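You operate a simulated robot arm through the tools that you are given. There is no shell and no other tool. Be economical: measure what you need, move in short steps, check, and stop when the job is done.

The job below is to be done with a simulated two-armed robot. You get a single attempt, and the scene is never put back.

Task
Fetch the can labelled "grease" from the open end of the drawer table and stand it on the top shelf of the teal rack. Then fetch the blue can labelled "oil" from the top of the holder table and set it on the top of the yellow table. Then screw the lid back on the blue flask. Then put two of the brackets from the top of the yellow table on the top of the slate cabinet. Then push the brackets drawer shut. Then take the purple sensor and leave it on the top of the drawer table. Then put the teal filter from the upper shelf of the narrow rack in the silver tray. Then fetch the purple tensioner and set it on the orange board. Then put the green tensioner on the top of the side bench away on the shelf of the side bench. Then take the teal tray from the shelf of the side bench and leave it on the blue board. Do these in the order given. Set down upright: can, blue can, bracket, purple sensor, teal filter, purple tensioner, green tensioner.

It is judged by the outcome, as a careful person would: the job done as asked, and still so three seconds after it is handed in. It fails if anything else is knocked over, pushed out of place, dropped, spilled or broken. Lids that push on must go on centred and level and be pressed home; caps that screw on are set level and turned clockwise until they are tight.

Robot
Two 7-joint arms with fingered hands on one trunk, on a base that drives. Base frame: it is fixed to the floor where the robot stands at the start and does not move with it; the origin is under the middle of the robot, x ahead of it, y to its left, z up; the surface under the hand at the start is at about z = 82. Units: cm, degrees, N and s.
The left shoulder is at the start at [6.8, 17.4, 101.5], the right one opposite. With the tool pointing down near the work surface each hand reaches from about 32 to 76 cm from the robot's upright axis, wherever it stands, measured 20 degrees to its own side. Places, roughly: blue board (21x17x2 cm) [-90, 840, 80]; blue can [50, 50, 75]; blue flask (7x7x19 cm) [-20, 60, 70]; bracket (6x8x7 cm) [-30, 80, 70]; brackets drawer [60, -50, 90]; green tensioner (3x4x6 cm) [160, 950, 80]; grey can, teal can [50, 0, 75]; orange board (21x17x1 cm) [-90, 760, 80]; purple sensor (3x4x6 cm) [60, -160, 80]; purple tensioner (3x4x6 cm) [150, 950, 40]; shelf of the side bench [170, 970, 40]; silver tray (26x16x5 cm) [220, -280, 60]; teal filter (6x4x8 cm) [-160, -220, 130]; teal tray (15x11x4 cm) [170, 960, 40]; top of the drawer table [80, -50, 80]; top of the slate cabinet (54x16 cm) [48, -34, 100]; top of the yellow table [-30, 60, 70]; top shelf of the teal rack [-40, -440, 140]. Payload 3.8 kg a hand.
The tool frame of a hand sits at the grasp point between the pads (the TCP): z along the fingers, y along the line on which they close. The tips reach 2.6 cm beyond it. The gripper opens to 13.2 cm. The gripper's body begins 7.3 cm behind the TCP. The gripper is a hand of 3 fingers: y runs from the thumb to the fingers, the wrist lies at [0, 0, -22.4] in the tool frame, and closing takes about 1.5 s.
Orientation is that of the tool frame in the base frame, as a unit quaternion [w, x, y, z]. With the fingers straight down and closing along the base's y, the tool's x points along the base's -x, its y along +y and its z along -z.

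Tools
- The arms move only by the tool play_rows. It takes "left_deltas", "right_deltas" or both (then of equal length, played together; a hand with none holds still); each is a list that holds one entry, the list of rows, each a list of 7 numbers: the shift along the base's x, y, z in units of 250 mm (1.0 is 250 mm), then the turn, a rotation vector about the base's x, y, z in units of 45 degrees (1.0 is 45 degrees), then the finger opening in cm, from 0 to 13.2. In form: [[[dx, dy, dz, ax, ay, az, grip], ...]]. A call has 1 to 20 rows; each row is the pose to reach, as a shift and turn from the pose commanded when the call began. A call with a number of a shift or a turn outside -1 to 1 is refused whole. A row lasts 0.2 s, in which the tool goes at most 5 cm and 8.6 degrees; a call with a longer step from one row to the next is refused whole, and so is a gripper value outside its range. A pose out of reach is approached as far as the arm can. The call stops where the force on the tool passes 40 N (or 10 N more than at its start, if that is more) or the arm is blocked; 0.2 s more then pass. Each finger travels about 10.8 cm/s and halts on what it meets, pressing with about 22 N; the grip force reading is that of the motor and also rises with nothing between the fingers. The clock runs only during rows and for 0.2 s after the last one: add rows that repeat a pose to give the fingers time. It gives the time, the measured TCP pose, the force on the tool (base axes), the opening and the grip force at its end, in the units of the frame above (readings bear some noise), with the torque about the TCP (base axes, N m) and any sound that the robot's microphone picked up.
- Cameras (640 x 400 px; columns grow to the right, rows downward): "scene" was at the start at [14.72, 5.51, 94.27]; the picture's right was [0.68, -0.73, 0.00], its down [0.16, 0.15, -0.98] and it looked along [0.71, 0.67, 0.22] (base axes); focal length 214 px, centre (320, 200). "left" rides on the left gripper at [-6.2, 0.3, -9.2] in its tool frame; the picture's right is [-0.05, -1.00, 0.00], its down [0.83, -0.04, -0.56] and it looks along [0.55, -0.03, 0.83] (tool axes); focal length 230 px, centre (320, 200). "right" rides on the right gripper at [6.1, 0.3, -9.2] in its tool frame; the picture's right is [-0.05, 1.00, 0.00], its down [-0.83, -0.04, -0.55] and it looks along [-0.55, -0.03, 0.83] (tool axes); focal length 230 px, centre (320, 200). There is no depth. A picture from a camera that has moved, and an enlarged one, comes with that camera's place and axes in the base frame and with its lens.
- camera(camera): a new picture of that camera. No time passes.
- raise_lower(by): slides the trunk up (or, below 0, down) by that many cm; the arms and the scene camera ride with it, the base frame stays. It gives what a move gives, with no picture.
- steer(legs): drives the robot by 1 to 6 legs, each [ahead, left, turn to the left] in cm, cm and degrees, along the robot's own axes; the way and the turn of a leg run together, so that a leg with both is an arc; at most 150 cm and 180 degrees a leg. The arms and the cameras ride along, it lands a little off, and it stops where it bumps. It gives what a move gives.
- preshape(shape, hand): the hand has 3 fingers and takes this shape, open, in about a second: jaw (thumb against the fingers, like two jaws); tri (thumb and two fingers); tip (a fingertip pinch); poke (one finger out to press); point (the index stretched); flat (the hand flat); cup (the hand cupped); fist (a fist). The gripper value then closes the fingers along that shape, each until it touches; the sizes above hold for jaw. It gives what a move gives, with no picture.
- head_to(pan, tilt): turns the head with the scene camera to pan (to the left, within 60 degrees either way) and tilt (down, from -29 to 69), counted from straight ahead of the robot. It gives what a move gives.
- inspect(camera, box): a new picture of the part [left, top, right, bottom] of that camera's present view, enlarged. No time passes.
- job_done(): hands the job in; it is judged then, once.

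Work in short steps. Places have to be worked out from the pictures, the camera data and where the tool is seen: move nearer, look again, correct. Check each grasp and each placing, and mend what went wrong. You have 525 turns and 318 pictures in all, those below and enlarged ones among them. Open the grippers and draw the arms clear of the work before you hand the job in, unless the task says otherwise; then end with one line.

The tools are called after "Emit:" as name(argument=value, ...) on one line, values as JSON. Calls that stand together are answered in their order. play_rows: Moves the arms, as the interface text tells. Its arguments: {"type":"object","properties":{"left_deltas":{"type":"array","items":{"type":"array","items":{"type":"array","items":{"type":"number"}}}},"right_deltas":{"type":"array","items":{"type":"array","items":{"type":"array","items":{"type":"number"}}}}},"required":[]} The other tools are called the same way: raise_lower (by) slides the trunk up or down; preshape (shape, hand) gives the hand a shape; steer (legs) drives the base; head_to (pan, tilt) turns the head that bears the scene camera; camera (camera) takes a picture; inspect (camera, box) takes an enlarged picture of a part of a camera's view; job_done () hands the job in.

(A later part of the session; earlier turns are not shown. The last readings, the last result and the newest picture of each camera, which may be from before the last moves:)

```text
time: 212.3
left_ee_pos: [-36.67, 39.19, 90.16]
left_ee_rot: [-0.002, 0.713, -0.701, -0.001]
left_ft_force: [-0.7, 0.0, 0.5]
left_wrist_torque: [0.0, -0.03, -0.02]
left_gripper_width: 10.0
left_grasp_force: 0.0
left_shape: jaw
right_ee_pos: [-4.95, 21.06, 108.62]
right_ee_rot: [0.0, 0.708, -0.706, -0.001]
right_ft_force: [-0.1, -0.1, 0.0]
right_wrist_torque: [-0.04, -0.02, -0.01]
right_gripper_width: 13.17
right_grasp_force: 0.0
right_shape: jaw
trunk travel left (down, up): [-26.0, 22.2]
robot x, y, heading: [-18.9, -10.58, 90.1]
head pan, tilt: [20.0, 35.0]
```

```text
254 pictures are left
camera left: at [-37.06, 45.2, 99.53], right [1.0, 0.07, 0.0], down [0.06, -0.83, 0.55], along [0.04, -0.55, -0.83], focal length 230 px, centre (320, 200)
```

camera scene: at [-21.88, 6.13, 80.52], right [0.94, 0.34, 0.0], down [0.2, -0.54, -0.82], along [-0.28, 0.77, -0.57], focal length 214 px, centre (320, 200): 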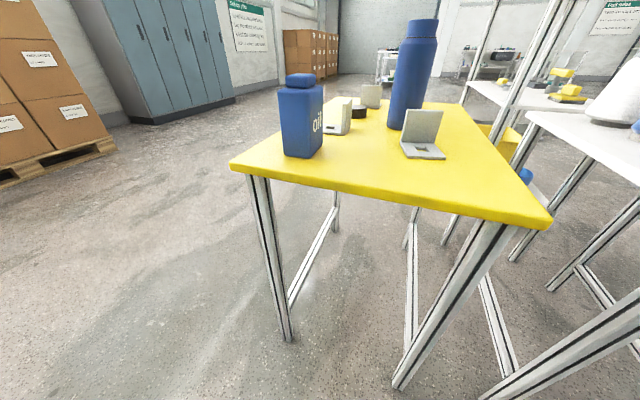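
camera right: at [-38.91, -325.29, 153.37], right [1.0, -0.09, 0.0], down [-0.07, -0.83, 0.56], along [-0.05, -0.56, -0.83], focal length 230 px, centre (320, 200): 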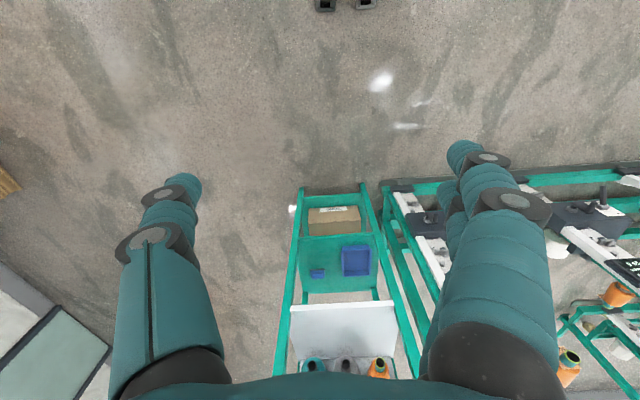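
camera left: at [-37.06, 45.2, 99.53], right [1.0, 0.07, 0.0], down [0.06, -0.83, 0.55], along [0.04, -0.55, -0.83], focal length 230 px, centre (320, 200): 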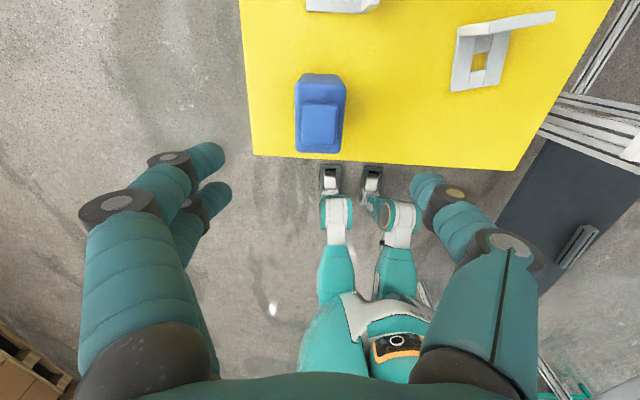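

Task 2 done: "oil" stands upright on the yellow table. Next the lid: I drive 6 cm nearer and look at flask and lid from above with the left hand camera.

Emit:
steer(legs=[[6, 0, 0]])

Emit:
play_rows(left_deltas=[[[0, 0.15, 0.1, 0, 0, 0, 13.2], [0.05, 0.3, 0.15, 0, 0, 0, 13.2], [0.1, 0.4, 0.15, 0, 0, 0, 13.2], [0.1, 0.5, 0.15, 0, 0, 0, 13.2], [0.1, 0.5, 0.15, 0, 0, 0, 13.2]]])

Emit:
camera(camera="left")

Emit:
head_to(pan=5, tilt=25)

Emit:
camera(camera="scene")

```text
time: 213.3
left_ee_pos: [-36.61, 45.23, 90.14]
left_ee_rot: [-0.002, 0.713, -0.701, 0.0]
left_ft_force: [0.5, 0.0, 0.4]
left_wrist_torque: [-0.01, -0.01, -0.01]
left_gripper_width: 10.01
left_grasp_force: 0.0
left_shape: jaw
right_ee_pos: [-5.0, 27.27, 108.6]
right_ee_rot: [0.0, 0.709, -0.705, 0.001]
right_ft_force: [-1.6, 1.0, -0.5]
right_wrist_torque: [-0.04, -0.02, -0.01]
right_gripper_width: 13.2
right_grasp_force: 0.1
right_shape: jaw
trunk travel left (down, up): [-26.0, 22.2]
robot x, y, heading: [-18.63, -4.47, 90.0]
head pan, tilt: [20.0, 35.0]
```

```text
time: 214.5
left_ee_pos: [-39.29, 48.79, 91.77]
left_ee_rot: [-0.003, 0.712, -0.702, -0.002]
left_ft_force: [-0.5, 0.0, -0.1]
left_wrist_torque: [-0.06, -0.01, -0.02]
left_gripper_width: 13.19
left_grasp_force: 0.1
left_shape: jaw
left hand out of reach, approached as far as the arm can: row 1, 2, 3, 4, 5
right_ee_pos: [-4.9, 27.0, 108.63]
right_ee_rot: [-0.001, 0.707, -0.707, -0.001]
right_ft_force: [-0.1, 0.5, 0.1]
right_wrist_torque: [0.01, 0.0, -0.01]
right_gripper_width: 13.19
right_grasp_force: 0.1
right_shape: jaw
trunk travel left (down, up): [-26.0, 22.2]
robot x, y, heading: [-18.86, -4.86, 90.2]
head pan, tilt: [20.0, 35.0]
```

```text
253 pictures are left
camera left: at [-39.64, 54.8, 101.08], right [1.0, 0.07, 0.0], down [0.06, -0.83, 0.55], along [0.04, -0.55, -0.83], focal length 230 px, centre (320, 200)
```

left: 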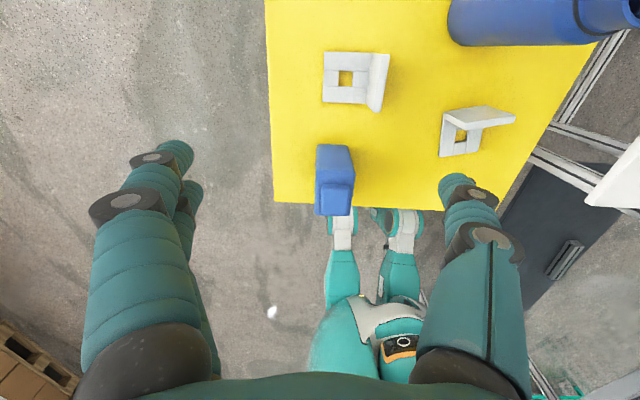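

```text
time: 215.2
left_ee_pos: [-39.17, 48.78, 91.82]
left_ee_rot: [-0.003, 0.713, -0.701, -0.001]
left_ft_force: [0.6, 0.3, -0.3]
left_wrist_torque: [-0.02, 0.02, -0.03]
left_gripper_width: 13.2
left_grasp_force: 0.0
left_shape: jaw
right_ee_pos: [-5.03, 27.06, 108.64]
right_ee_rot: [-0.001, 0.708, -0.706, -0.001]
right_ft_force: [-0.8, 0.4, -0.5]
right_wrist_torque: [0.01, 0.02, -0.01]
right_gripper_width: 13.23
right_grasp_force: 0.0
right_shape: jaw
trunk travel left (down, up): [-26.0, 22.2]
robot x, y, heading: [-18.49, -4.41, 89.8]
head pan, tilt: [5.0, 25.0]
```

```text
252 pictures are left
camera scene: at [-19.7, 13.08, 82.09], right [1.0, 0.09, 0.0], down [0.04, -0.42, -0.91], along [-0.08, 0.9, -0.42], focal length 214 px, centre (320, 200)
```

scene: 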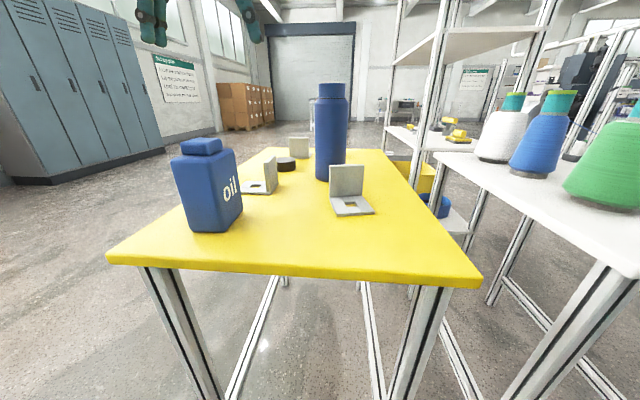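

The reach from this side is short for flask and lid. I'll go round to the table's open left side (x<-46) and face +x.

Emit:
steer(legs=[[-22, 0, 0], [0, 62, 0], [0, 0, -90], [0, 88, 0]])

Emit:
head_to(pan=0, tilt=25)

Emit:
camera(camera="scene")

```text
time: 234.1
left_ee_pos: [-29.92, 81.63, 91.77]
left_ee_rot: [0.003, -0.009, 1.0, 0.0]
left_ft_force: [-0.2, -0.5, -0.8]
left_wrist_torque: [-0.02, -0.01, -0.02]
left_gripper_width: 13.2
left_grasp_force: 0.0
left_shape: jaw
right_ee_pos: [-51.68, 47.39, 108.78]
right_ee_rot: [0.002, -0.002, 1.0, 0.0]
right_ft_force: [1.3, 0.5, 0.3]
right_wrist_torque: [0.03, 0.01, 0.04]
right_gripper_width: 13.19
right_grasp_force: 0.1
right_shape: jaw
trunk travel left (down, up): [-26.0, 22.2]
robot x, y, heading: [-83.08, 60.76, 0.3]
head pan, tilt: [5.0, 25.0]
```

```text
time: 234.8
left_ee_pos: [-30.14, 81.72, 91.81]
left_ee_rot: [0.003, -0.01, 1.0, -0.001]
left_ft_force: [0.5, 0.0, 0.9]
left_wrist_torque: [0.02, -0.02, 0.01]
left_gripper_width: 13.18
left_grasp_force: 0.1
left_shape: jaw
right_ee_pos: [-51.54, 47.34, 108.72]
right_ee_rot: [0.002, -0.002, 1.0, 0.0]
right_ft_force: [-0.4, 1.1, -0.4]
right_wrist_torque: [0.01, -0.02, 0.0]
right_gripper_width: 13.2
right_grasp_force: 0.1
right_shape: jaw
trunk travel left (down, up): [-26.0, 22.2]
robot x, y, heading: [-83.01, 61.12, 0.3]
head pan, tilt: [0.0, 25.0]
```

```text
251 pictures are left
camera scene: at [-65.61, 60.97, 82.09], right [0.0, -1.0, 0.0], down [-0.42, 0.0, -0.91], along [0.91, 0.0, -0.42], focal length 214 px, centre (320, 200)
```

scene: 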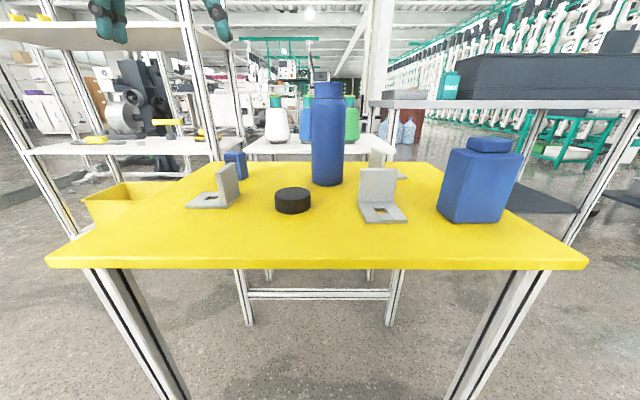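

Very clear view: black screw lid at about (-34,65), flask at about (-22.5,59.3), blue clip, brackets, oil can. Right hand goes above the lid for a close look; left stays clear.

Emit:
play_rows(right_deltas=[[[0.1, 0.1, -0.1, 0, 0, 0, 13.2], [0.2, 0.2, -0.2, 0, 0, 0, 13.2], [0.3, 0.3, -0.3, 0, 0, 0, 13.2], [0.4, 0.4, -0.4, 0, 0, 0, 13.2], [0.5, 0.5, -0.5, 0, 0, 0, 13.2], [0.6, 0.6, -0.58, 0, 0, 0, 13.2], [0.68, 0.7, -0.66, 0, 0, 0, 13.2], [0.68, 0.7, -0.7, 0, 0, 0, 13.2]]])

Emit:
camera(camera="right")

```text
time: 236.6
left_ee_pos: [-30.0, 81.54, 91.75]
left_ee_rot: [0.003, -0.009, 1.0, -0.002]
left_ft_force: [0.6, -0.4, 0.5]
left_wrist_torque: [0.04, 0.0, 0.01]
left_gripper_width: 13.21
left_grasp_force: 0.1
left_shape: jaw
right_ee_pos: [-34.74, 64.94, 91.08]
right_ee_rot: [0.002, -0.003, 1.0, -0.001]
right_ft_force: [0.8, 0.1, -0.6]
right_wrist_torque: [0.01, -0.01, -0.01]
right_gripper_width: 13.18
right_grasp_force: 0.0
right_shape: jaw
trunk travel left (down, up): [-26.0, 22.2]
robot x, y, heading: [-83.08, 60.98, 0.3]
head pan, tilt: [0.0, 25.0]
```

```text
250 pictures are left
camera right: at [-40.77, 65.21, 100.36], right [0.05, 1.0, 0.0], down [0.83, -0.04, 0.56], along [0.56, -0.03, -0.83], focal length 230 px, centre (320, 200)
```

right: 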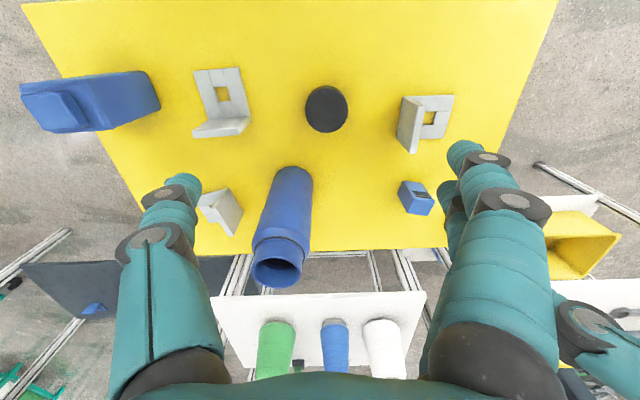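

Lid centre ≈ (-34.0, 65.6), diameter ≈5.2; flask mouth ≈ (-23.6, 60.0) at z≈85.5. I lower the right hand over the lid.

Emit:
play_rows(right_deltas=[[[0.01, 0.01, -0.15, 0, 0, 0, 10], [0.02, 0.02, -0.3, 0, 0, 0, 9], [0.03, 0.025, -0.45, 0, 0, 0, 9], [0.03, 0.025, -0.56, 0, 0, 0, 9], [0.03, 0.025, -0.56, 0, 0, 0, 9]]])

Emit:
camera(camera="right")

Emit:
camera(camera="scene")

```text
time: 237.8
left_ee_pos: [-29.94, 81.56, 91.87]
left_ee_rot: [0.003, -0.01, 1.0, 0.0]
left_ft_force: [1.4, -0.2, 0.8]
left_wrist_torque: [0.02, 0.0, -0.03]
left_gripper_width: 13.21
left_grasp_force: 0.0
left_shape: jaw
right_ee_pos: [-34.19, 65.17, 77.2]
right_ee_rot: [0.001, -0.003, 1.0, 0.0]
right_ft_force: [-0.3, -0.4, 0.0]
right_wrist_torque: [-0.02, -0.01, 0.0]
right_gripper_width: 9.04
right_grasp_force: 0.1
right_shape: jaw
trunk travel left (down, up): [-26.0, 22.2]
robot x, y, heading: [-82.94, 60.86, 0.1]
head pan, tilt: [0.0, 25.0]
```

```text
249 pictures are left
camera right: at [-40.27, 65.56, 86.46], right [0.05, 1.0, 0.0], down [0.83, -0.04, 0.56], along [0.56, -0.03, -0.83], focal length 230 px, centre (320, 200)
```

right: 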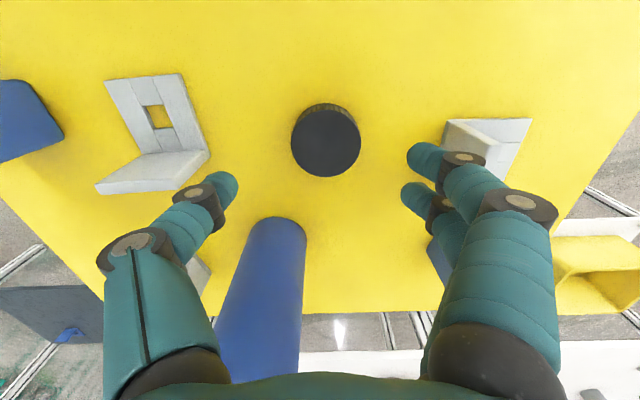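

```text
248 pictures are left
camera scene: at [-65.62, 60.97, 82.1], right [0.0, -1.0, 0.0], down [-0.42, 0.0, -0.91], along [0.91, 0.0, -0.42], focal length 214 px, centre (320, 200)
```

scene: 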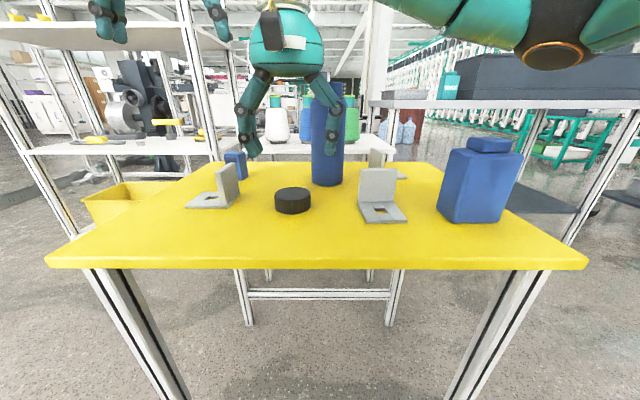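

Lid at (-34.1, 65.7). Descend to z≈70.2 and close on it.

Emit:
play_rows(right_deltas=[[[0, 0.02, -0.1, 0, 0, 0, 9], [0, 0.02, -0.2, 0, 0, 0, 9], [0, 0.02, -0.25, 0, 0, 0, 9], [0, 0.02, -0.28, 0, 0, 0, 9], [0, 0.02, -0.28, 0, 0, 0, 7], [0, 0.02, -0.28, 0, 0, 0, 5], [0, 0.02, -0.28, 0, 0, 0, 3.5], [0, 0.02, -0.28, 0, 0, 0, 3.5], [0, 0.02, -0.28, 0, 0, 0, 3.5], [0, 0.02, -0.28, 0, 0, 0, 3.5]]])

Emit:
camera(camera="right")

```text
time: 240.0
left_ee_pos: [-29.94, 81.65, 91.78]
left_ee_rot: [0.002, -0.01, 1.0, -0.001]
left_ft_force: [0.5, 0.4, -0.8]
left_wrist_torque: [0.01, 0.02, 0.01]
left_gripper_width: 13.19
left_grasp_force: 0.0
left_shape: jaw
right_ee_pos: [-33.88, 65.81, 70.01]
right_ee_rot: [0.002, -0.002, 1.0, 0.0]
right_ft_force: [0.6, 0.6, 0.5]
right_wrist_torque: [-0.01, 0.03, -0.01]
right_gripper_width: 4.8
right_grasp_force: 22.1
right_shape: jaw
trunk travel left (down, up): [-26.0, 22.2]
robot x, y, heading: [-83.32, 61.4, 0.2]
head pan, tilt: [0.0, 25.0]
```

```text
247 pictures are left
camera right: at [-39.99, 66.19, 79.27], right [0.05, 1.0, 0.0], down [0.83, -0.04, 0.56], along [0.56, -0.03, -0.83], focal length 230 px, centre (320, 200)
```

right: 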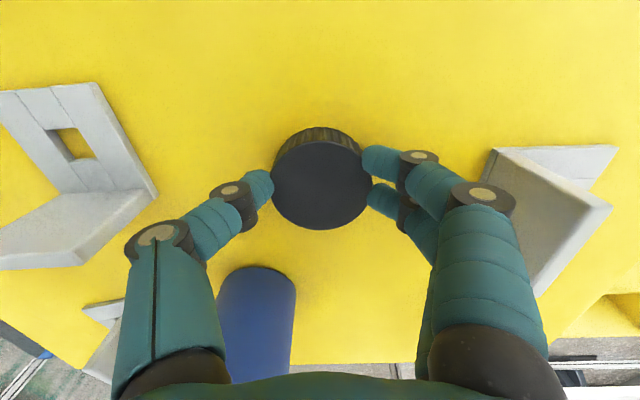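

Lid gripped (4.8 cm). Lift it and park the right hand aside so the left can grip the flask.

Emit:
play_rows(right_deltas=[[[0, 0, 0.15, 0, 0, 0, 3.5], [0, 0, 0.3, 0, 0, 0, 3.5], [0, 0, 0.45, 0, 0, 0, 3.5], [0, 0, 0.6, 0, 0, 0, 3.5], [-0.05, -0.1, 0.75, 0, 0, 0, 3.5], [-0.15, -0.25, 0.85, 0, 0, 0, 3.5], [-0.25, -0.4, 0.95, 0, 0, 0, 3.5], [-0.35, -0.55, 1.0, 0, 0, 0, 3.5], [-0.45, -0.7, 1.0, 0, 0, 0, 3.5], [-0.5, -0.8, 1.0, 0, 0, 0, 3.5]]])

Emit:
camera(camera="right")

```text
refused: row 6 steps farther than a row can; nothing moved
```

```text
246 pictures are left
camera right: at [-39.99, 66.19, 79.27], right [0.05, 1.0, 0.0], down [0.83, -0.04, 0.56], along [0.56, -0.03, -0.83], focal length 230 px, centre (320, 200)
```

right: 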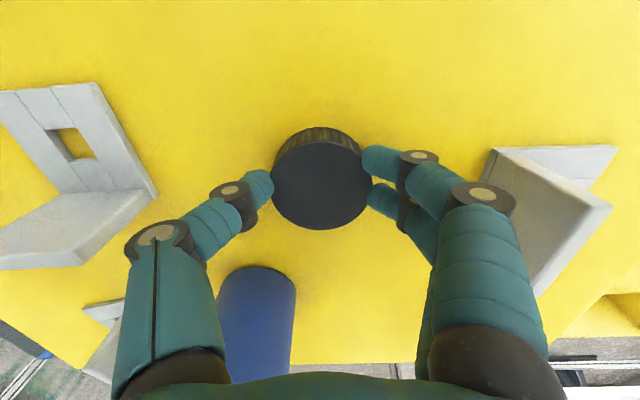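

Step too large; I retry with smaller steps.

Emit:
play_rows(right_deltas=[[[0, 0, 0.15, 0, 0, 0, 3.5], [0, 0, 0.3, 0, 0, 0, 3.5], [0, 0, 0.45, 0, 0, 0, 3.5], [0, 0, 0.6, 0, 0, 0, 3.5], [-0.05, -0.08, 0.74, 0, 0, 0, 3.5], [-0.12, -0.2, 0.85, 0, 0, 0, 3.5], [-0.2, -0.33, 0.95, 0, 0, 0, 3.5], [-0.28, -0.46, 1.0, 0, 0, 0, 3.5], [-0.36, -0.6, 1.0, 0, 0, 0, 3.5], [-0.44, -0.74, 1.0, 0, 0, 0, 3.5]]])

Emit:
camera(camera="right")

```text
time: 242.2
left_ee_pos: [-30.09, 81.64, 91.85]
left_ee_rot: [0.003, -0.009, 1.0, 0.0]
left_ft_force: [-0.3, 0.1, -0.1]
left_wrist_torque: [-0.02, -0.02, -0.03]
left_gripper_width: 13.18
left_grasp_force: 0.1
left_shape: jaw
right_ee_pos: [-45.26, 47.62, 94.69]
right_ee_rot: [0.002, -0.002, 1.0, 0.0]
right_ft_force: [0.4, -0.3, -0.7]
right_wrist_torque: [-0.01, -0.02, -0.01]
right_gripper_width: 4.79
right_grasp_force: 22.3
right_shape: jaw
trunk travel left (down, up): [-26.0, 22.2]
robot x, y, heading: [-83.24, 61.07, -0.1]
head pan, tilt: [0.0, 25.0]
```

```text
245 pictures are left
camera right: at [-51.31, 47.97, 103.95], right [0.05, 1.0, 0.0], down [0.83, -0.04, 0.56], along [0.56, -0.03, -0.83], focal length 230 px, centre (320, 200)
```

right: 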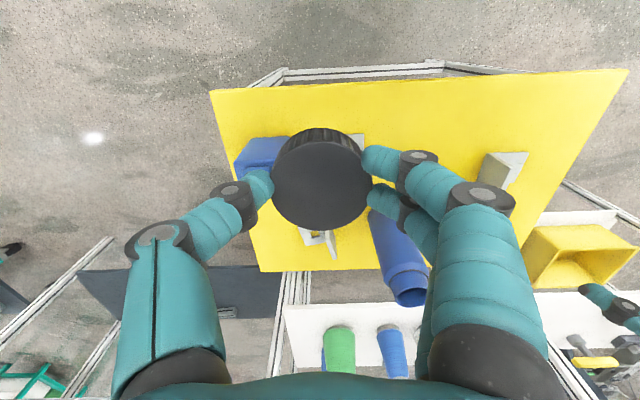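

Lid held upright. Now I tilt the left hand to grip the flask from the left: first pitch up 45°.

Emit:
play_rows(left_deltas=[[[-0.05, -0.02, 0.02, 0, -0.18, 0, 13.2], [-0.1, -0.05, 0.04, 0, -0.36, 0, 13.2], [-0.17, -0.08, 0.06, 0, -0.54, 0, 13.2], [-0.24, -0.1, 0.08, 0, -0.72, 0, 13.2], [-0.3, -0.12, 0.08, 0, -0.9, 0, 13.2], [-0.32, -0.12, 0.08, 0, -1, 0, 13.2], [-0.32, -0.12, 0.08, 0, -1, 0, 13.2]]])

Emit:
play_rows(left_deltas=[[[0, 0, 0, -0.01, -0.027, -0.18, 13.2], [0, 0, 0, -0.02, -0.053, -0.36, 13.2], [0, 0, 0, -0.032, -0.08, -0.54, 13.2], [0, 0, 0, -0.043, -0.106, -0.72, 13.2], [0, 0, 0, -0.054, -0.132, -0.9, 13.2], [0, 0, 0, -0.06, -0.147, -0.995, 13.2], [0, 0, 0, -0.06, -0.147, -0.995, 13.2]]])

Emit:
camera(camera="left")

```text
time: 243.8
left_ee_pos: [-37.99, 78.58, 93.81]
left_ee_rot: [0.385, -0.009, 0.923, -0.005]
left_ft_force: [0.0, 0.6, -0.1]
left_wrist_torque: [-0.01, -0.01, -0.03]
left_gripper_width: 13.18
left_grasp_force: 0.2
left_shape: jaw
right_ee_pos: [-45.18, 47.8, 94.79]
right_ee_rot: [0.002, -0.003, 1.0, 0.0]
right_ft_force: [-0.6, -0.1, -0.2]
right_wrist_torque: [-0.01, 0.0, 0.01]
right_gripper_width: 4.79
right_grasp_force: 21.8
right_shape: jaw
trunk travel left (down, up): [-26.0, 22.2]
robot x, y, heading: [-83.02, 60.82, 0.3]
head pan, tilt: [0.0, 25.0]
```

```text
time: 245.4
left_ee_pos: [-37.84, 78.63, 93.84]
left_ee_rot: [0.406, 0.334, 0.833, -0.173]
left_ft_force: [-0.5, 0.8, 0.4]
left_wrist_torque: [0.0, 0.02, -0.01]
left_gripper_width: 13.21
left_grasp_force: 0.0
left_shape: jaw
right_ee_pos: [-45.2, 47.69, 94.68]
right_ee_rot: [0.001, -0.002, 1.0, 0.0]
right_ft_force: [-0.4, 0.0, -0.5]
right_wrist_torque: [0.04, -0.01, 0.02]
right_gripper_width: 4.79
right_grasp_force: 21.9
right_shape: jaw
trunk travel left (down, up): [-26.0, 22.2]
robot x, y, heading: [-83.18, 61.13, 0.2]
head pan, tilt: [0.0, 25.0]
```

```text
244 pictures are left
camera left: at [-40.12, 81.36, 104.34], right [-0.67, -0.74, 0.06], down [-0.71, 0.63, -0.32], along [0.2, -0.25, -0.95], focal length 230 px, centre (320, 200)
```

left: 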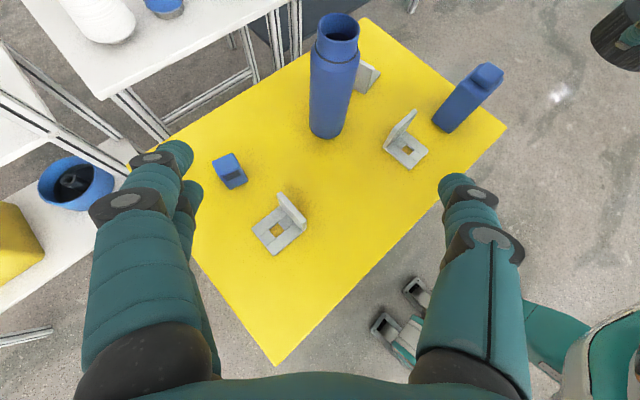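

Left hand is oriented. Flask axis ≈ (-22.7, 60.1). I advance along the tool axis to a pre-grasp point.

Emit:
play_rows(left_deltas=[[[0.05, -0.1, -0.08, 0, 0, 0, 11], [0.12, -0.2, -0.18, 0, 0, 0, 11], [0.2, -0.3, -0.28, 0, 0, 0, 11], [0.27, -0.4, -0.38, 0, 0, 0, 11], [0.32, -0.46, -0.44, 0, 0, 0, 11], [0.32, -0.46, -0.44, 0, 0, 0, 11]]])

Emit:
camera(camera="left")

Emit:
camera(camera="scene")

```text
time: 246.8
left_ee_pos: [-29.87, 66.95, 82.84]
left_ee_rot: [0.405, 0.334, 0.833, -0.172]
left_ft_force: [0.5, -0.9, 0.0]
left_wrist_torque: [0.0, -0.01, -0.04]
left_gripper_width: 11.02
left_grasp_force: 0.1
left_shape: jaw
right_ee_pos: [-45.16, 47.66, 94.67]
right_ee_rot: [0.002, -0.003, 1.0, 0.0]
right_ft_force: [1.1, 0.1, 0.0]
right_wrist_torque: [0.0, 0.0, -0.02]
right_gripper_width: 4.78
right_grasp_force: 22.1
right_shape: jaw
trunk travel left (down, up): [-26.0, 22.2]
robot x, y, heading: [-83.25, 61.09, 0.2]
head pan, tilt: [0.0, 25.0]
```

```text
243 pictures are left
camera left: at [-31.97, 69.72, 93.4], right [-0.67, -0.74, 0.06], down [-0.71, 0.63, -0.32], along [0.2, -0.25, -0.95], focal length 230 px, centre (320, 200)
```

left: 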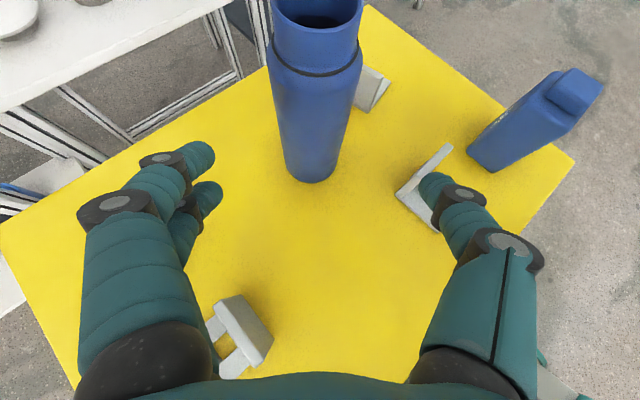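

```text
242 pictures are left
camera scene: at [-65.62, 60.97, 82.1], right [0.0, -1.0, 0.0], down [-0.42, 0.0, -0.91], along [0.91, 0.0, -0.42], focal length 214 px, centre (320, 200)
```

scene: 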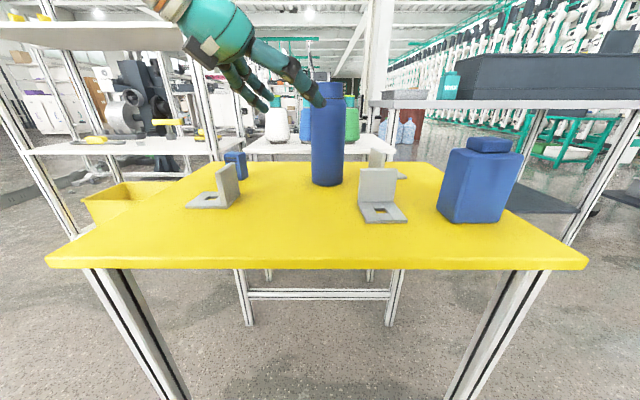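

Flask centred, fingers clear of the brackets. I advance to grip height z≈75 and close gently.

Emit:
play_rows(left_deltas=[[[0.07, -0.07, -0.077, 0, 0, 0, 10.5], [0.14, -0.138, -0.154, 0, 0, 0, 10.5], [0.21, -0.207, -0.23, 0, 0, 0, 10.5], [0.26, -0.255, -0.285, 0, 0, 0, 10.5], [0.288, -0.276, -0.313, 0, 0, 0, 10.5], [0.288, -0.276, -0.313, 0, 0, 0, 10.5]]])

Emit:
camera(camera="left")

Emit:
camera(camera="scene")

```text
time: 248.2
left_ee_pos: [-26.04, 64.76, 79.06]
left_ee_rot: [0.405, 0.334, 0.834, -0.172]
left_ft_force: [-0.6, -0.1, 1.0]
left_wrist_torque: [-0.01, -0.02, 0.01]
left_gripper_width: 10.52
left_grasp_force: 0.1
left_shape: jaw
left hand out of reach, approached as far as the arm can: row 2, 3, 4, 5, 6
right_ee_pos: [-45.1, 47.77, 94.72]
right_ee_rot: [0.002, -0.002, 1.0, 0.001]
right_ft_force: [-0.1, -0.3, 0.0]
right_wrist_torque: [0.0, 0.04, -0.03]
right_gripper_width: 4.79
right_grasp_force: 22.2
right_shape: jaw
trunk travel left (down, up): [-26.0, 22.2]
robot x, y, heading: [-83.3, 61.03, 0.2]
head pan, tilt: [0.0, 25.0]
```

```text
241 pictures are left
camera left: at [-28.28, 67.51, 89.55], right [-0.67, -0.74, 0.06], down [-0.71, 0.63, -0.32], along [0.2, -0.25, -0.95], focal length 230 px, centre (320, 200)
```

left: 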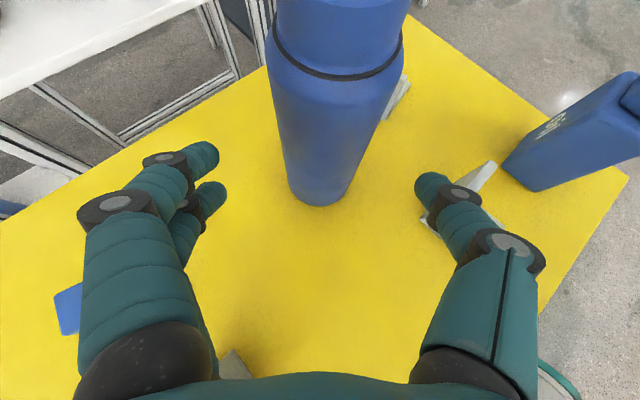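

```text
240 pictures are left
camera scene: at [-65.61, 60.97, 82.09], right [0.0, -1.0, 0.0], down [-0.42, 0.0, -0.91], along [0.91, 0.0, -0.42], focal length 214 px, centre (320, 200)
```

scene: 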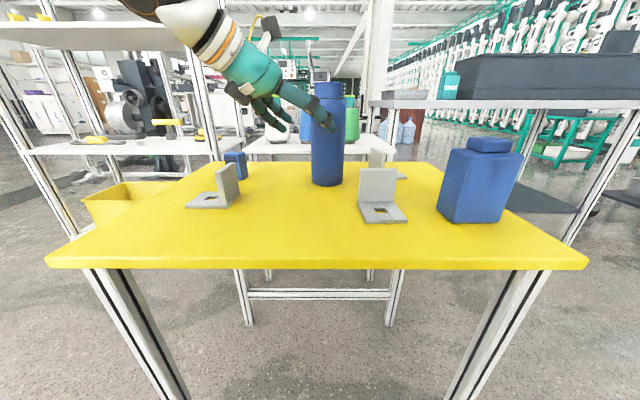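

Arm limit reached 6 cm short; I'll use the base and trunk for the rest: base +3.3 ahead, 4.6 right, then trunk -4.

Emit:
steer(legs=[[3.3, -4.6, 0]])

Emit:
camera(camera="left")

```text
time: 249.2
left_ee_pos: [-22.76, 60.12, 78.98]
left_ee_rot: [0.405, 0.335, 0.833, -0.172]
left_ft_force: [-0.1, -0.5, -0.1]
left_wrist_torque: [0.0, -0.03, -0.01]
left_gripper_width: 10.51
left_grasp_force: 0.1
left_shape: jaw
right_ee_pos: [-41.74, 43.0, 94.76]
right_ee_rot: [0.001, -0.002, 1.0, 0.0]
right_ft_force: [0.0, -0.6, -0.1]
right_wrist_torque: [0.02, 0.03, -0.01]
right_gripper_width: 4.77
right_grasp_force: 21.5
right_shape: jaw
trunk travel left (down, up): [-26.0, 22.2]
robot x, y, heading: [-79.75, 56.07, 0.4]
head pan, tilt: [0.0, 25.0]
```

```text
239 pictures are left
camera left: at [-24.93, 62.84, 89.55], right [-0.67, -0.74, 0.06], down [-0.71, 0.63, -0.32], along [0.2, -0.25, -0.95], focal length 230 px, centre (320, 200)
```

left: 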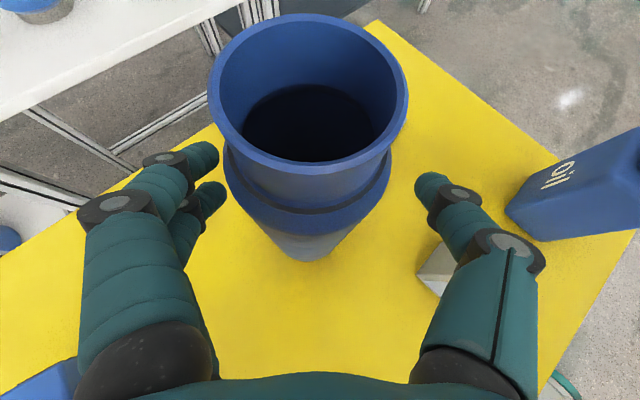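

Flask axis ≈ (-21.9, 60.1), well between fingers. Lower the trunk 4 cm.

Emit:
raise_lower(by=-4)

Emit:
play_rows(left_deltas=[[[0, 0, 0, 0, 0, 0, 9], [0, 0, 0, 0, 0, 0, 8], [0, 0, 0, 0, 0, 0, 7.5], [0, 0, 0, 0, 0, 0, 7], [0, 0, 0, 0, 0, 0, 6.5], [0, 0, 0, 0, 0, 0, 6], [0, 0, 0, 0, 0, 0, 6], [0, 0, 0, 0, 0, 0, 6]]])

Emit:
camera(camera="left")

Emit:
camera(camera="scene")

```text
time: 250.1
left_ee_pos: [-22.85, 60.27, 75.08]
left_ee_rot: [0.406, 0.334, 0.833, -0.173]
left_ft_force: [-0.5, 0.3, -0.2]
left_wrist_torque: [0.02, 0.0, 0.02]
left_gripper_width: 10.52
left_grasp_force: 0.1
left_shape: jaw
right_ee_pos: [-41.83, 43.08, 90.81]
right_ee_rot: [0.002, -0.003, 1.0, 0.0]
right_ft_force: [0.4, -0.1, 0.6]
right_wrist_torque: [0.04, 0.0, -0.01]
right_gripper_width: 4.77
right_grasp_force: 22.0
right_shape: jaw
trunk travel left (down, up): [-22.0, 26.2]
robot x, y, heading: [-79.7, 56.23, 0.5]
head pan, tilt: [0.0, 25.0]
```

```text
time: 251.9
left_ee_pos: [-22.82, 60.1, 74.93]
left_ee_rot: [0.405, 0.334, 0.834, -0.172]
left_ft_force: [-0.7, 0.4, -0.1]
left_wrist_torque: [0.0, 0.0, -0.04]
left_gripper_width: 6.07
left_grasp_force: 22.2
left_shape: jaw
right_ee_pos: [-41.81, 43.06, 90.7]
right_ee_rot: [0.002, -0.003, 1.0, 0.0]
right_ft_force: [-0.8, -0.4, 0.4]
right_wrist_torque: [0.01, -0.03, 0.03]
right_gripper_width: 4.76
right_grasp_force: 21.8
right_shape: jaw
trunk travel left (down, up): [-22.0, 26.2]
robot x, y, heading: [-79.53, 56.4, 0.2]
head pan, tilt: [0.0, 25.0]
```

```text
238 pictures are left
camera left: at [-24.96, 62.88, 85.55], right [-0.67, -0.74, 0.06], down [-0.71, 0.63, -0.32], along [0.2, -0.25, -0.95], focal length 230 px, centre (320, 200)
```

left: 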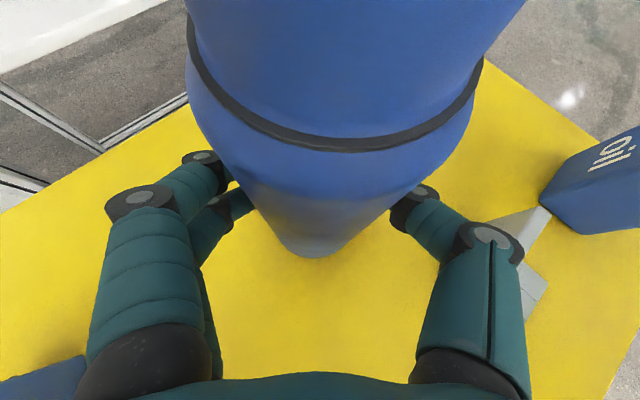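

```text
237 pictures are left
camera scene: at [-62.34, 56.34, 78.21], right [0.0, -1.0, 0.0], down [-0.42, 0.0, -0.91], along [0.91, 0.0, -0.42], focal length 214 px, centre (320, 200)
```

scene: 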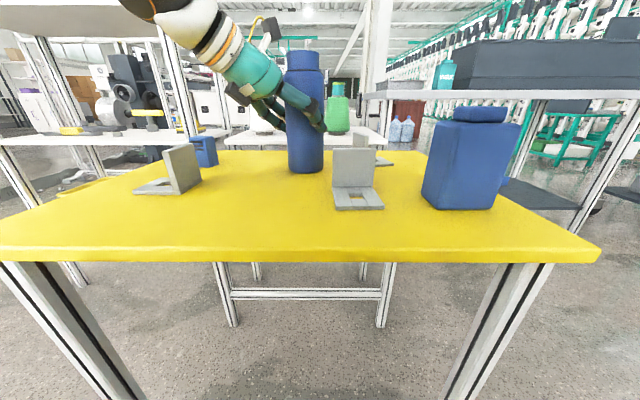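

I squeeze a little more to make sure of a firm hold.

Emit:
play_rows(left_deltas=[[[0, 0, 0, 0, 0, 0, 5], [0, 0, 0, 0, 0, 0, 4.5], [0, 0, 0, 0, 0, 0, 4.5]]])

Emit:
inspect(camera="scene", box=[220, 20, 380, 220])

```text
time: 252.7
left_ee_pos: [-22.83, 60.12, 75.04]
left_ee_rot: [0.405, 0.335, 0.833, -0.172]
left_ft_force: [0.1, 0.0, -0.3]
left_wrist_torque: [0.05, -0.01, -0.01]
left_gripper_width: 6.08
left_grasp_force: 22.0
left_shape: jaw
right_ee_pos: [-41.76, 43.11, 90.8]
right_ee_rot: [0.001, -0.003, 1.0, 0.0]
right_ft_force: [-0.3, -1.0, -0.9]
right_wrist_torque: [-0.02, 0.02, 0.01]
right_gripper_width: 4.8
right_grasp_force: 22.0
right_shape: jaw
trunk travel left (down, up): [-22.0, 26.2]
robot x, y, heading: [-79.73, 56.32, 0.3]
head pan, tilt: [0.0, 25.0]
```

```text
2.00 times, centred on (300, 120) of scene
camera zoom: at [-62.34, 56.34, 78.21], right [0.0, -1.0, 0.0], down [-0.42, 0.0, -0.91], along [0.91, 0.0, -0.42], focal length 429 px, centre (360, 360)
```

zoom: 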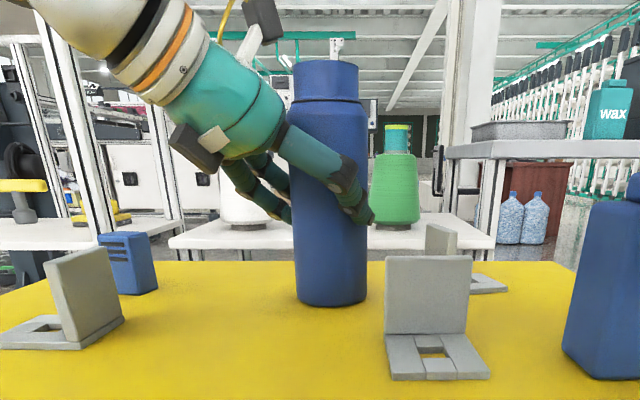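

Firm (6.1 cm). Now I bring the right hand with the lid up and near the flask mouth to measure it.

Emit:
play_rows(right_deltas=[[[0, 0, 0.15, 0, 0, 0, 3.5], [0, 0.05, 0.3, 0, 0, 0, 3.5], [0.05, 0.18, 0.36, 0, 0, 0, 3.5], [0.12, 0.32, 0.36, 0, 0, 0, 3.5], [0.2, 0.46, 0.36, 0, 0, 0, 3.5], [0.3, 0.58, 0.36, 0, 0, 0, 3.5], [0.36, 0.64, 0.36, 0, 0, 0, 3.5], [0.36, 0.64, 0.36, 0, 0, 0, 3.5]]])

Emit:
camera(camera="right")

```text
time: 254.5
left_ee_pos: [-22.83, 60.2, 75.08]
left_ee_rot: [0.405, 0.335, 0.833, -0.173]
left_ft_force: [0.2, -1.0, -0.7]
left_wrist_torque: [0.01, 0.0, 0.03]
left_gripper_width: 6.1
left_grasp_force: 21.9
left_shape: jaw
right_ee_pos: [-32.92, 59.4, 99.6]
right_ee_rot: [0.002, -0.003, 1.0, 0.0]
right_ft_force: [-0.3, -0.1, -0.3]
right_wrist_torque: [0.02, -0.01, -0.01]
right_gripper_width: 4.75
right_grasp_force: 21.5
right_shape: jaw
trunk travel left (down, up): [-22.0, 26.2]
robot x, y, heading: [-79.75, 56.12, 0.3]
head pan, tilt: [0.0, 25.0]
```

```text
235 pictures are left
camera right: at [-38.98, 59.63, 108.85], right [0.05, 1.0, 0.0], down [0.83, -0.04, 0.56], along [0.56, -0.03, -0.83], focal length 230 px, centre (320, 200)
```

right: 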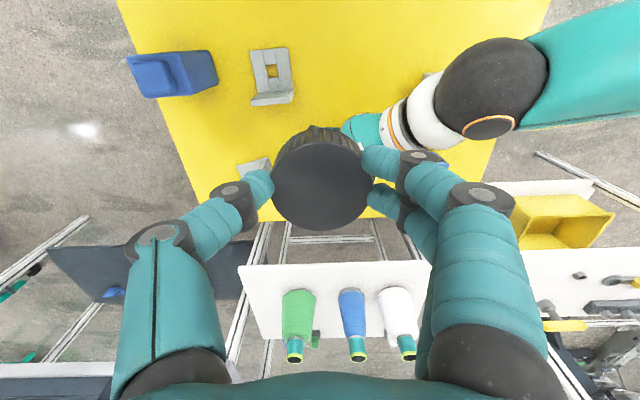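

The mouth is hidden behind the lid; I lower 7 cm to see it past the lid's edge.

Emit:
play_rows(right_deltas=[[[0, 0, -0.1, 0, 0, 0, 3.5], [0, 0, -0.2, 0, 0, 0, 3.5], [0, 0, -0.3, 0, 0, 0, 3.5], [0, 0, -0.3, 0, 0, 0, 3.5]]])

Emit:
camera(camera="right")

Emit:
camera(camera="scene")

```text
time: 255.5
left_ee_pos: [-22.77, 60.18, 75.02]
left_ee_rot: [0.405, 0.335, 0.834, -0.172]
left_ft_force: [-0.1, -0.2, 0.5]
left_wrist_torque: [0.03, 0.0, -0.05]
left_gripper_width: 6.09
left_grasp_force: 21.7
left_shape: jaw
right_ee_pos: [-32.79, 59.32, 92.03]
right_ee_rot: [0.002, -0.003, 1.0, 0.001]
right_ft_force: [-0.4, -0.2, 0.0]
right_wrist_torque: [0.0, 0.0, 0.02]
right_gripper_width: 4.79
right_grasp_force: 22.0
right_shape: jaw
trunk travel left (down, up): [-22.0, 26.2]
robot x, y, heading: [-79.56, 56.4, 0.3]
head pan, tilt: [0.0, 25.0]
```

```text
234 pictures are left
camera right: at [-38.86, 59.52, 101.17], right [0.05, 1.0, 0.0], down [0.83, -0.04, 0.56], along [0.56, -0.03, -0.83], focal length 230 px, centre (320, 200)
```

right: 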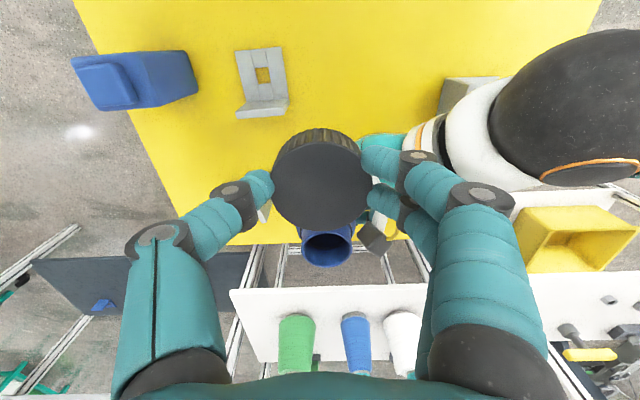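

```text
233 pictures are left
camera scene: at [-62.34, 56.34, 78.21], right [0.0, -1.0, 0.0], down [-0.42, 0.0, -0.91], along [0.91, 0.0, -0.42], focal length 214 px, centre (320, 200)
```

scene: 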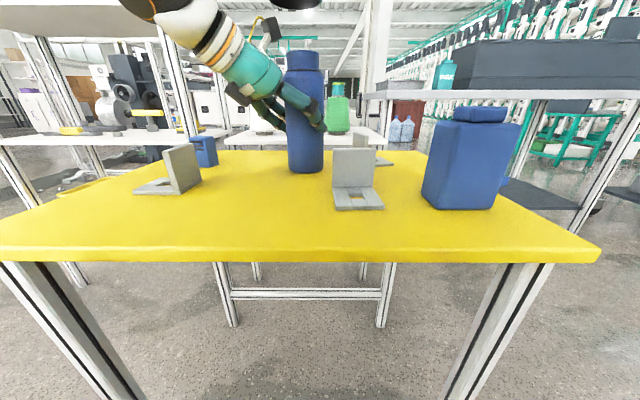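

Mouth centre ≈ (-22.6, 59.5), z≈85.3. I raise a little and pre-rotate the right wrist +90° (counter-clockwise) so I have room to screw clockwise.

Emit:
play_rows(right_deltas=[[[0, -0.05, 0.1, 0, 0, 0.18, 3.5], [0, -0.05, 0.2, 0, 0, 0.36, 3.5], [0, -0.05, 0.2, 0, 0, 0.54, 3.5], [0, -0.05, 0.2, 0, 0, 0.72, 3.5], [0, -0.05, 0.2, 0, 0, 0.9, 3.5], [0, -0.05, 0.2, 0, 0, 1, 3.5], [0, -0.05, 0.2, 0, 0, 1, 3.5]]])

Emit:
play_rows(right_deltas=[[[0, 0, 0, 0, 0, 0.18, 3.5], [0, 0, 0, 0, 0, 0.36, 3.5], [0, 0, 0, 0, 0, 0.54, 3.5], [0, 0, 0, 0, 0, 0.72, 3.5], [0, 0, 0, 0, 0, 0.9, 3.5], [0, 0, 0, 0, 0, 1, 3.5], [0, 0, 0, 0, 0, 1, 3.5]]])

Emit:
camera(camera="right")

```text
time: 257.1
left_ee_pos: [-22.87, 60.0, 75.11]
left_ee_rot: [0.405, 0.334, 0.833, -0.172]
left_ft_force: [0.9, -0.5, -0.4]
left_wrist_torque: [0.02, 0.02, 0.01]
left_gripper_width: 6.09
left_grasp_force: 22.0
left_shape: jaw
right_ee_pos: [-32.77, 57.77, 97.29]
right_ee_rot: [0.002, -0.386, 0.923, 0.001]
right_ft_force: [0.5, 0.4, -0.5]
right_wrist_torque: [0.0, 0.03, -0.01]
right_gripper_width: 4.75
right_grasp_force: 21.5
right_shape: jaw
trunk travel left (down, up): [-22.0, 26.2]
robot x, y, heading: [-79.3, 56.29, 0.2]
head pan, tilt: [0.0, 25.0]
```

```text
time: 258.7
left_ee_pos: [-22.74, 60.13, 75.05]
left_ee_rot: [0.405, 0.334, 0.833, -0.172]
left_ft_force: [-0.4, -1.4, -0.9]
left_wrist_torque: [0.01, -0.01, 0.04]
left_gripper_width: 6.09
left_grasp_force: 22.1
left_shape: jaw
right_ee_pos: [-32.69, 57.76, 97.13]
right_ee_rot: [-0.001, 0.709, -0.705, -0.002]
right_ft_force: [-0.2, -0.1, 0.1]
right_wrist_torque: [-0.03, 0.01, 0.03]
right_gripper_width: 4.78
right_grasp_force: 22.0
right_shape: jaw
trunk travel left (down, up): [-22.0, 26.2]
robot x, y, heading: [-79.61, 56.57, 0.3]
head pan, tilt: [0.0, 25.0]
```

```text
232 pictures are left
camera right: at [-32.98, 51.71, 106.44], right [-1.0, 0.04, 0.0], down [0.04, 0.83, 0.56], along [0.03, 0.56, -0.83], focal length 230 px, centre (320, 200)
```

right: 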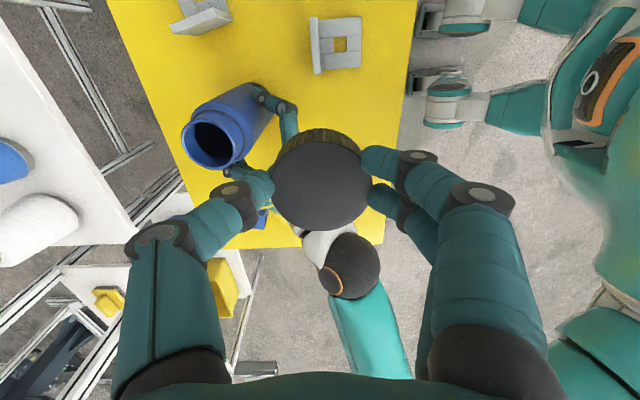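

From this yaw the mouth is fully visible; combining views, mouth ≈ (-22.3, 59.45). I move the lid above it at z=93 and look.

Emit:
play_rows(right_deltas=[[[0.1, 0.02, 0, 0, 0, 0, 3.5], [0.22, 0.04, 0, 0, 0, 0, 3.5], [0.33, 0.06, 0, 0, 0, 0, 3.5], [0.418, 0.078, 0, 0, 0, 0, 3.5], [0.418, 0.078, -0.08, 0, 0, 0, 3.5], [0.418, 0.078, -0.16, 0, 0, 0, 3.5], [0.418, 0.078, -0.16, 0, 0, 0, 3.5]]])

Emit:
camera(camera="right")

Emit:
inspect(camera="scene", box=[230, 0, 390, 100])

Emit:
camera(camera="left")

```text
time: 260.3
left_ee_pos: [-22.78, 60.19, 75.06]
left_ee_rot: [0.405, 0.334, 0.833, -0.172]
left_ft_force: [-0.4, -1.5, 0.3]
left_wrist_torque: [0.06, -0.04, -0.04]
left_gripper_width: 6.09
left_grasp_force: 22.4
left_shape: jaw
right_ee_pos: [-22.36, 59.63, 93.48]
right_ee_rot: [-0.001, 0.709, -0.705, -0.001]
right_ft_force: [-1.1, 0.9, -0.7]
right_wrist_torque: [-0.01, 0.03, -0.03]
right_gripper_width: 4.78
right_grasp_force: 22.3
right_shape: jaw
trunk travel left (down, up): [-22.0, 26.2]
robot x, y, heading: [-79.91, 56.52, 0.5]
head pan, tilt: [0.0, 25.0]
```

```text
231 pictures are left
camera right: at [-22.65, 53.56, 102.59], right [-1.0, 0.05, 0.0], down [0.04, 0.83, 0.56], along [0.03, 0.56, -0.83], focal length 230 px, centre (320, 200)
```

right: 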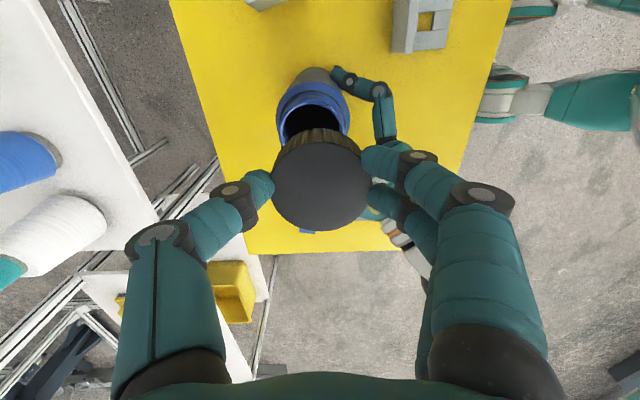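

```text
4.00 times, centred on (310, 50) of scene
camera zoom: at [-62.34, 56.34, 78.21], right [0.0, -1.0, 0.0], down [-0.42, 0.0, -0.91], along [0.91, 0.0, -0.42], focal length 858 px, centre (360, 800)
```

zoom: 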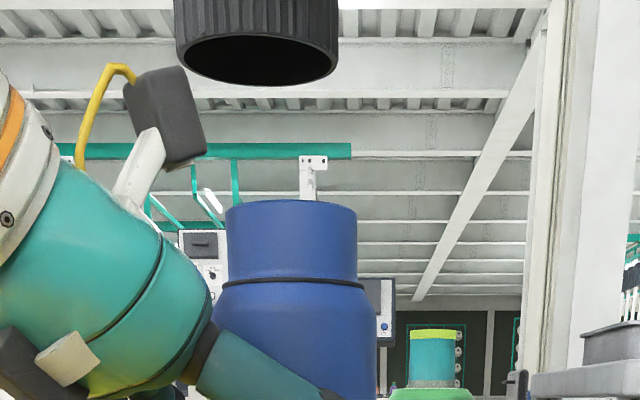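

```text
229 pictures are left
camera left: at [-24.95, 62.88, 85.55], right [-0.67, -0.74, 0.06], down [-0.71, 0.63, -0.32], along [0.2, -0.25, -0.95], focal length 230 px, centre (320, 200)
```

left: 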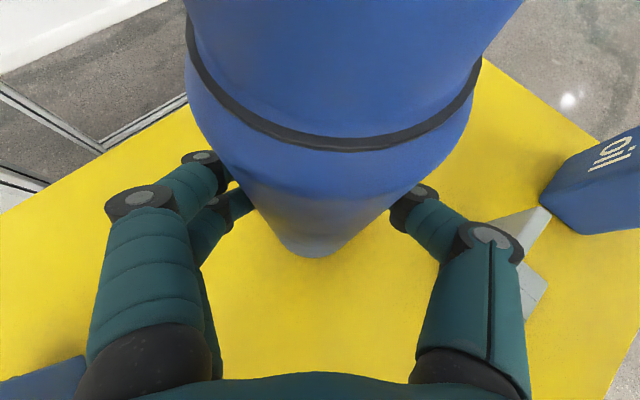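

Head view shows the lid ~0.9 cm too far left (+y) of the neck, and right camera suggests +0.4 in x. I correct and lower to just above the mouth.

Emit:
play_rows(right_deltas=[[[0.016, -0.034, 0, 0, 0, 0, 3.5], [0.016, -0.034, -0.06, 0, 0, 0, 3.5], [0.016, -0.034, -0.12, 0, 0, 0, 3.5], [0.016, -0.034, -0.14, 0, 0, 0, 3.5], [0.016, -0.034, -0.14, 0, 0, 0, 3.5]]])

Emit:
inspect(camera="scene", box=[230, 0, 390, 100])

Emit:
camera(camera="right")

```text
time: 261.5
left_ee_pos: [-22.88, 60.12, 75.12]
left_ee_rot: [0.406, 0.334, 0.833, -0.172]
left_ft_force: [0.6, 0.2, -0.2]
left_wrist_torque: [0.04, 0.02, 0.0]
left_gripper_width: 6.07
left_grasp_force: 22.1
left_shape: jaw
right_ee_pos: [-22.14, 58.89, 89.82]
right_ee_rot: [0.0, 0.709, -0.705, 0.0]
right_ft_force: [0.5, 0.2, -1.5]
right_wrist_torque: [-0.03, -0.03, 0.03]
right_gripper_width: 4.75
right_grasp_force: 22.1
right_shape: jaw
trunk travel left (down, up): [-22.0, 26.2]
robot x, y, heading: [-79.64, 56.35, 0.2]
head pan, tilt: [0.0, 25.0]
```

```text
4.00 times, centred on (310, 50) of scene
camera zoom: at [-62.34, 56.34, 78.21], right [0.0, -1.0, 0.0], down [-0.42, 0.0, -0.91], along [0.91, 0.0, -0.42], focal length 858 px, centre (360, 800)
```

zoom: 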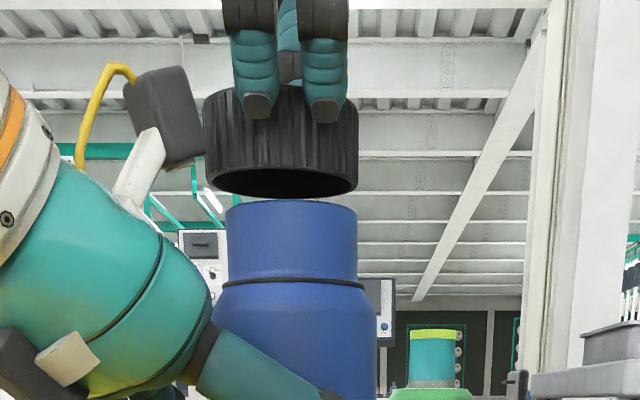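

```text
227 pictures are left
camera right: at [-22.32, 52.84, 98.96], right [-1.0, 0.05, 0.0], down [0.04, 0.83, 0.56], along [0.03, 0.56, -0.83], focal length 230 px, centre (320, 200)
```

right: 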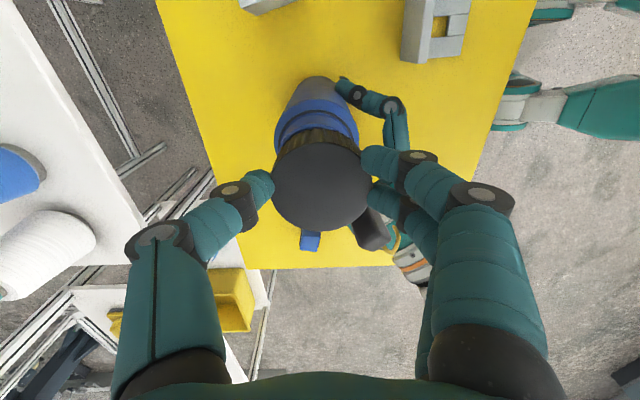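

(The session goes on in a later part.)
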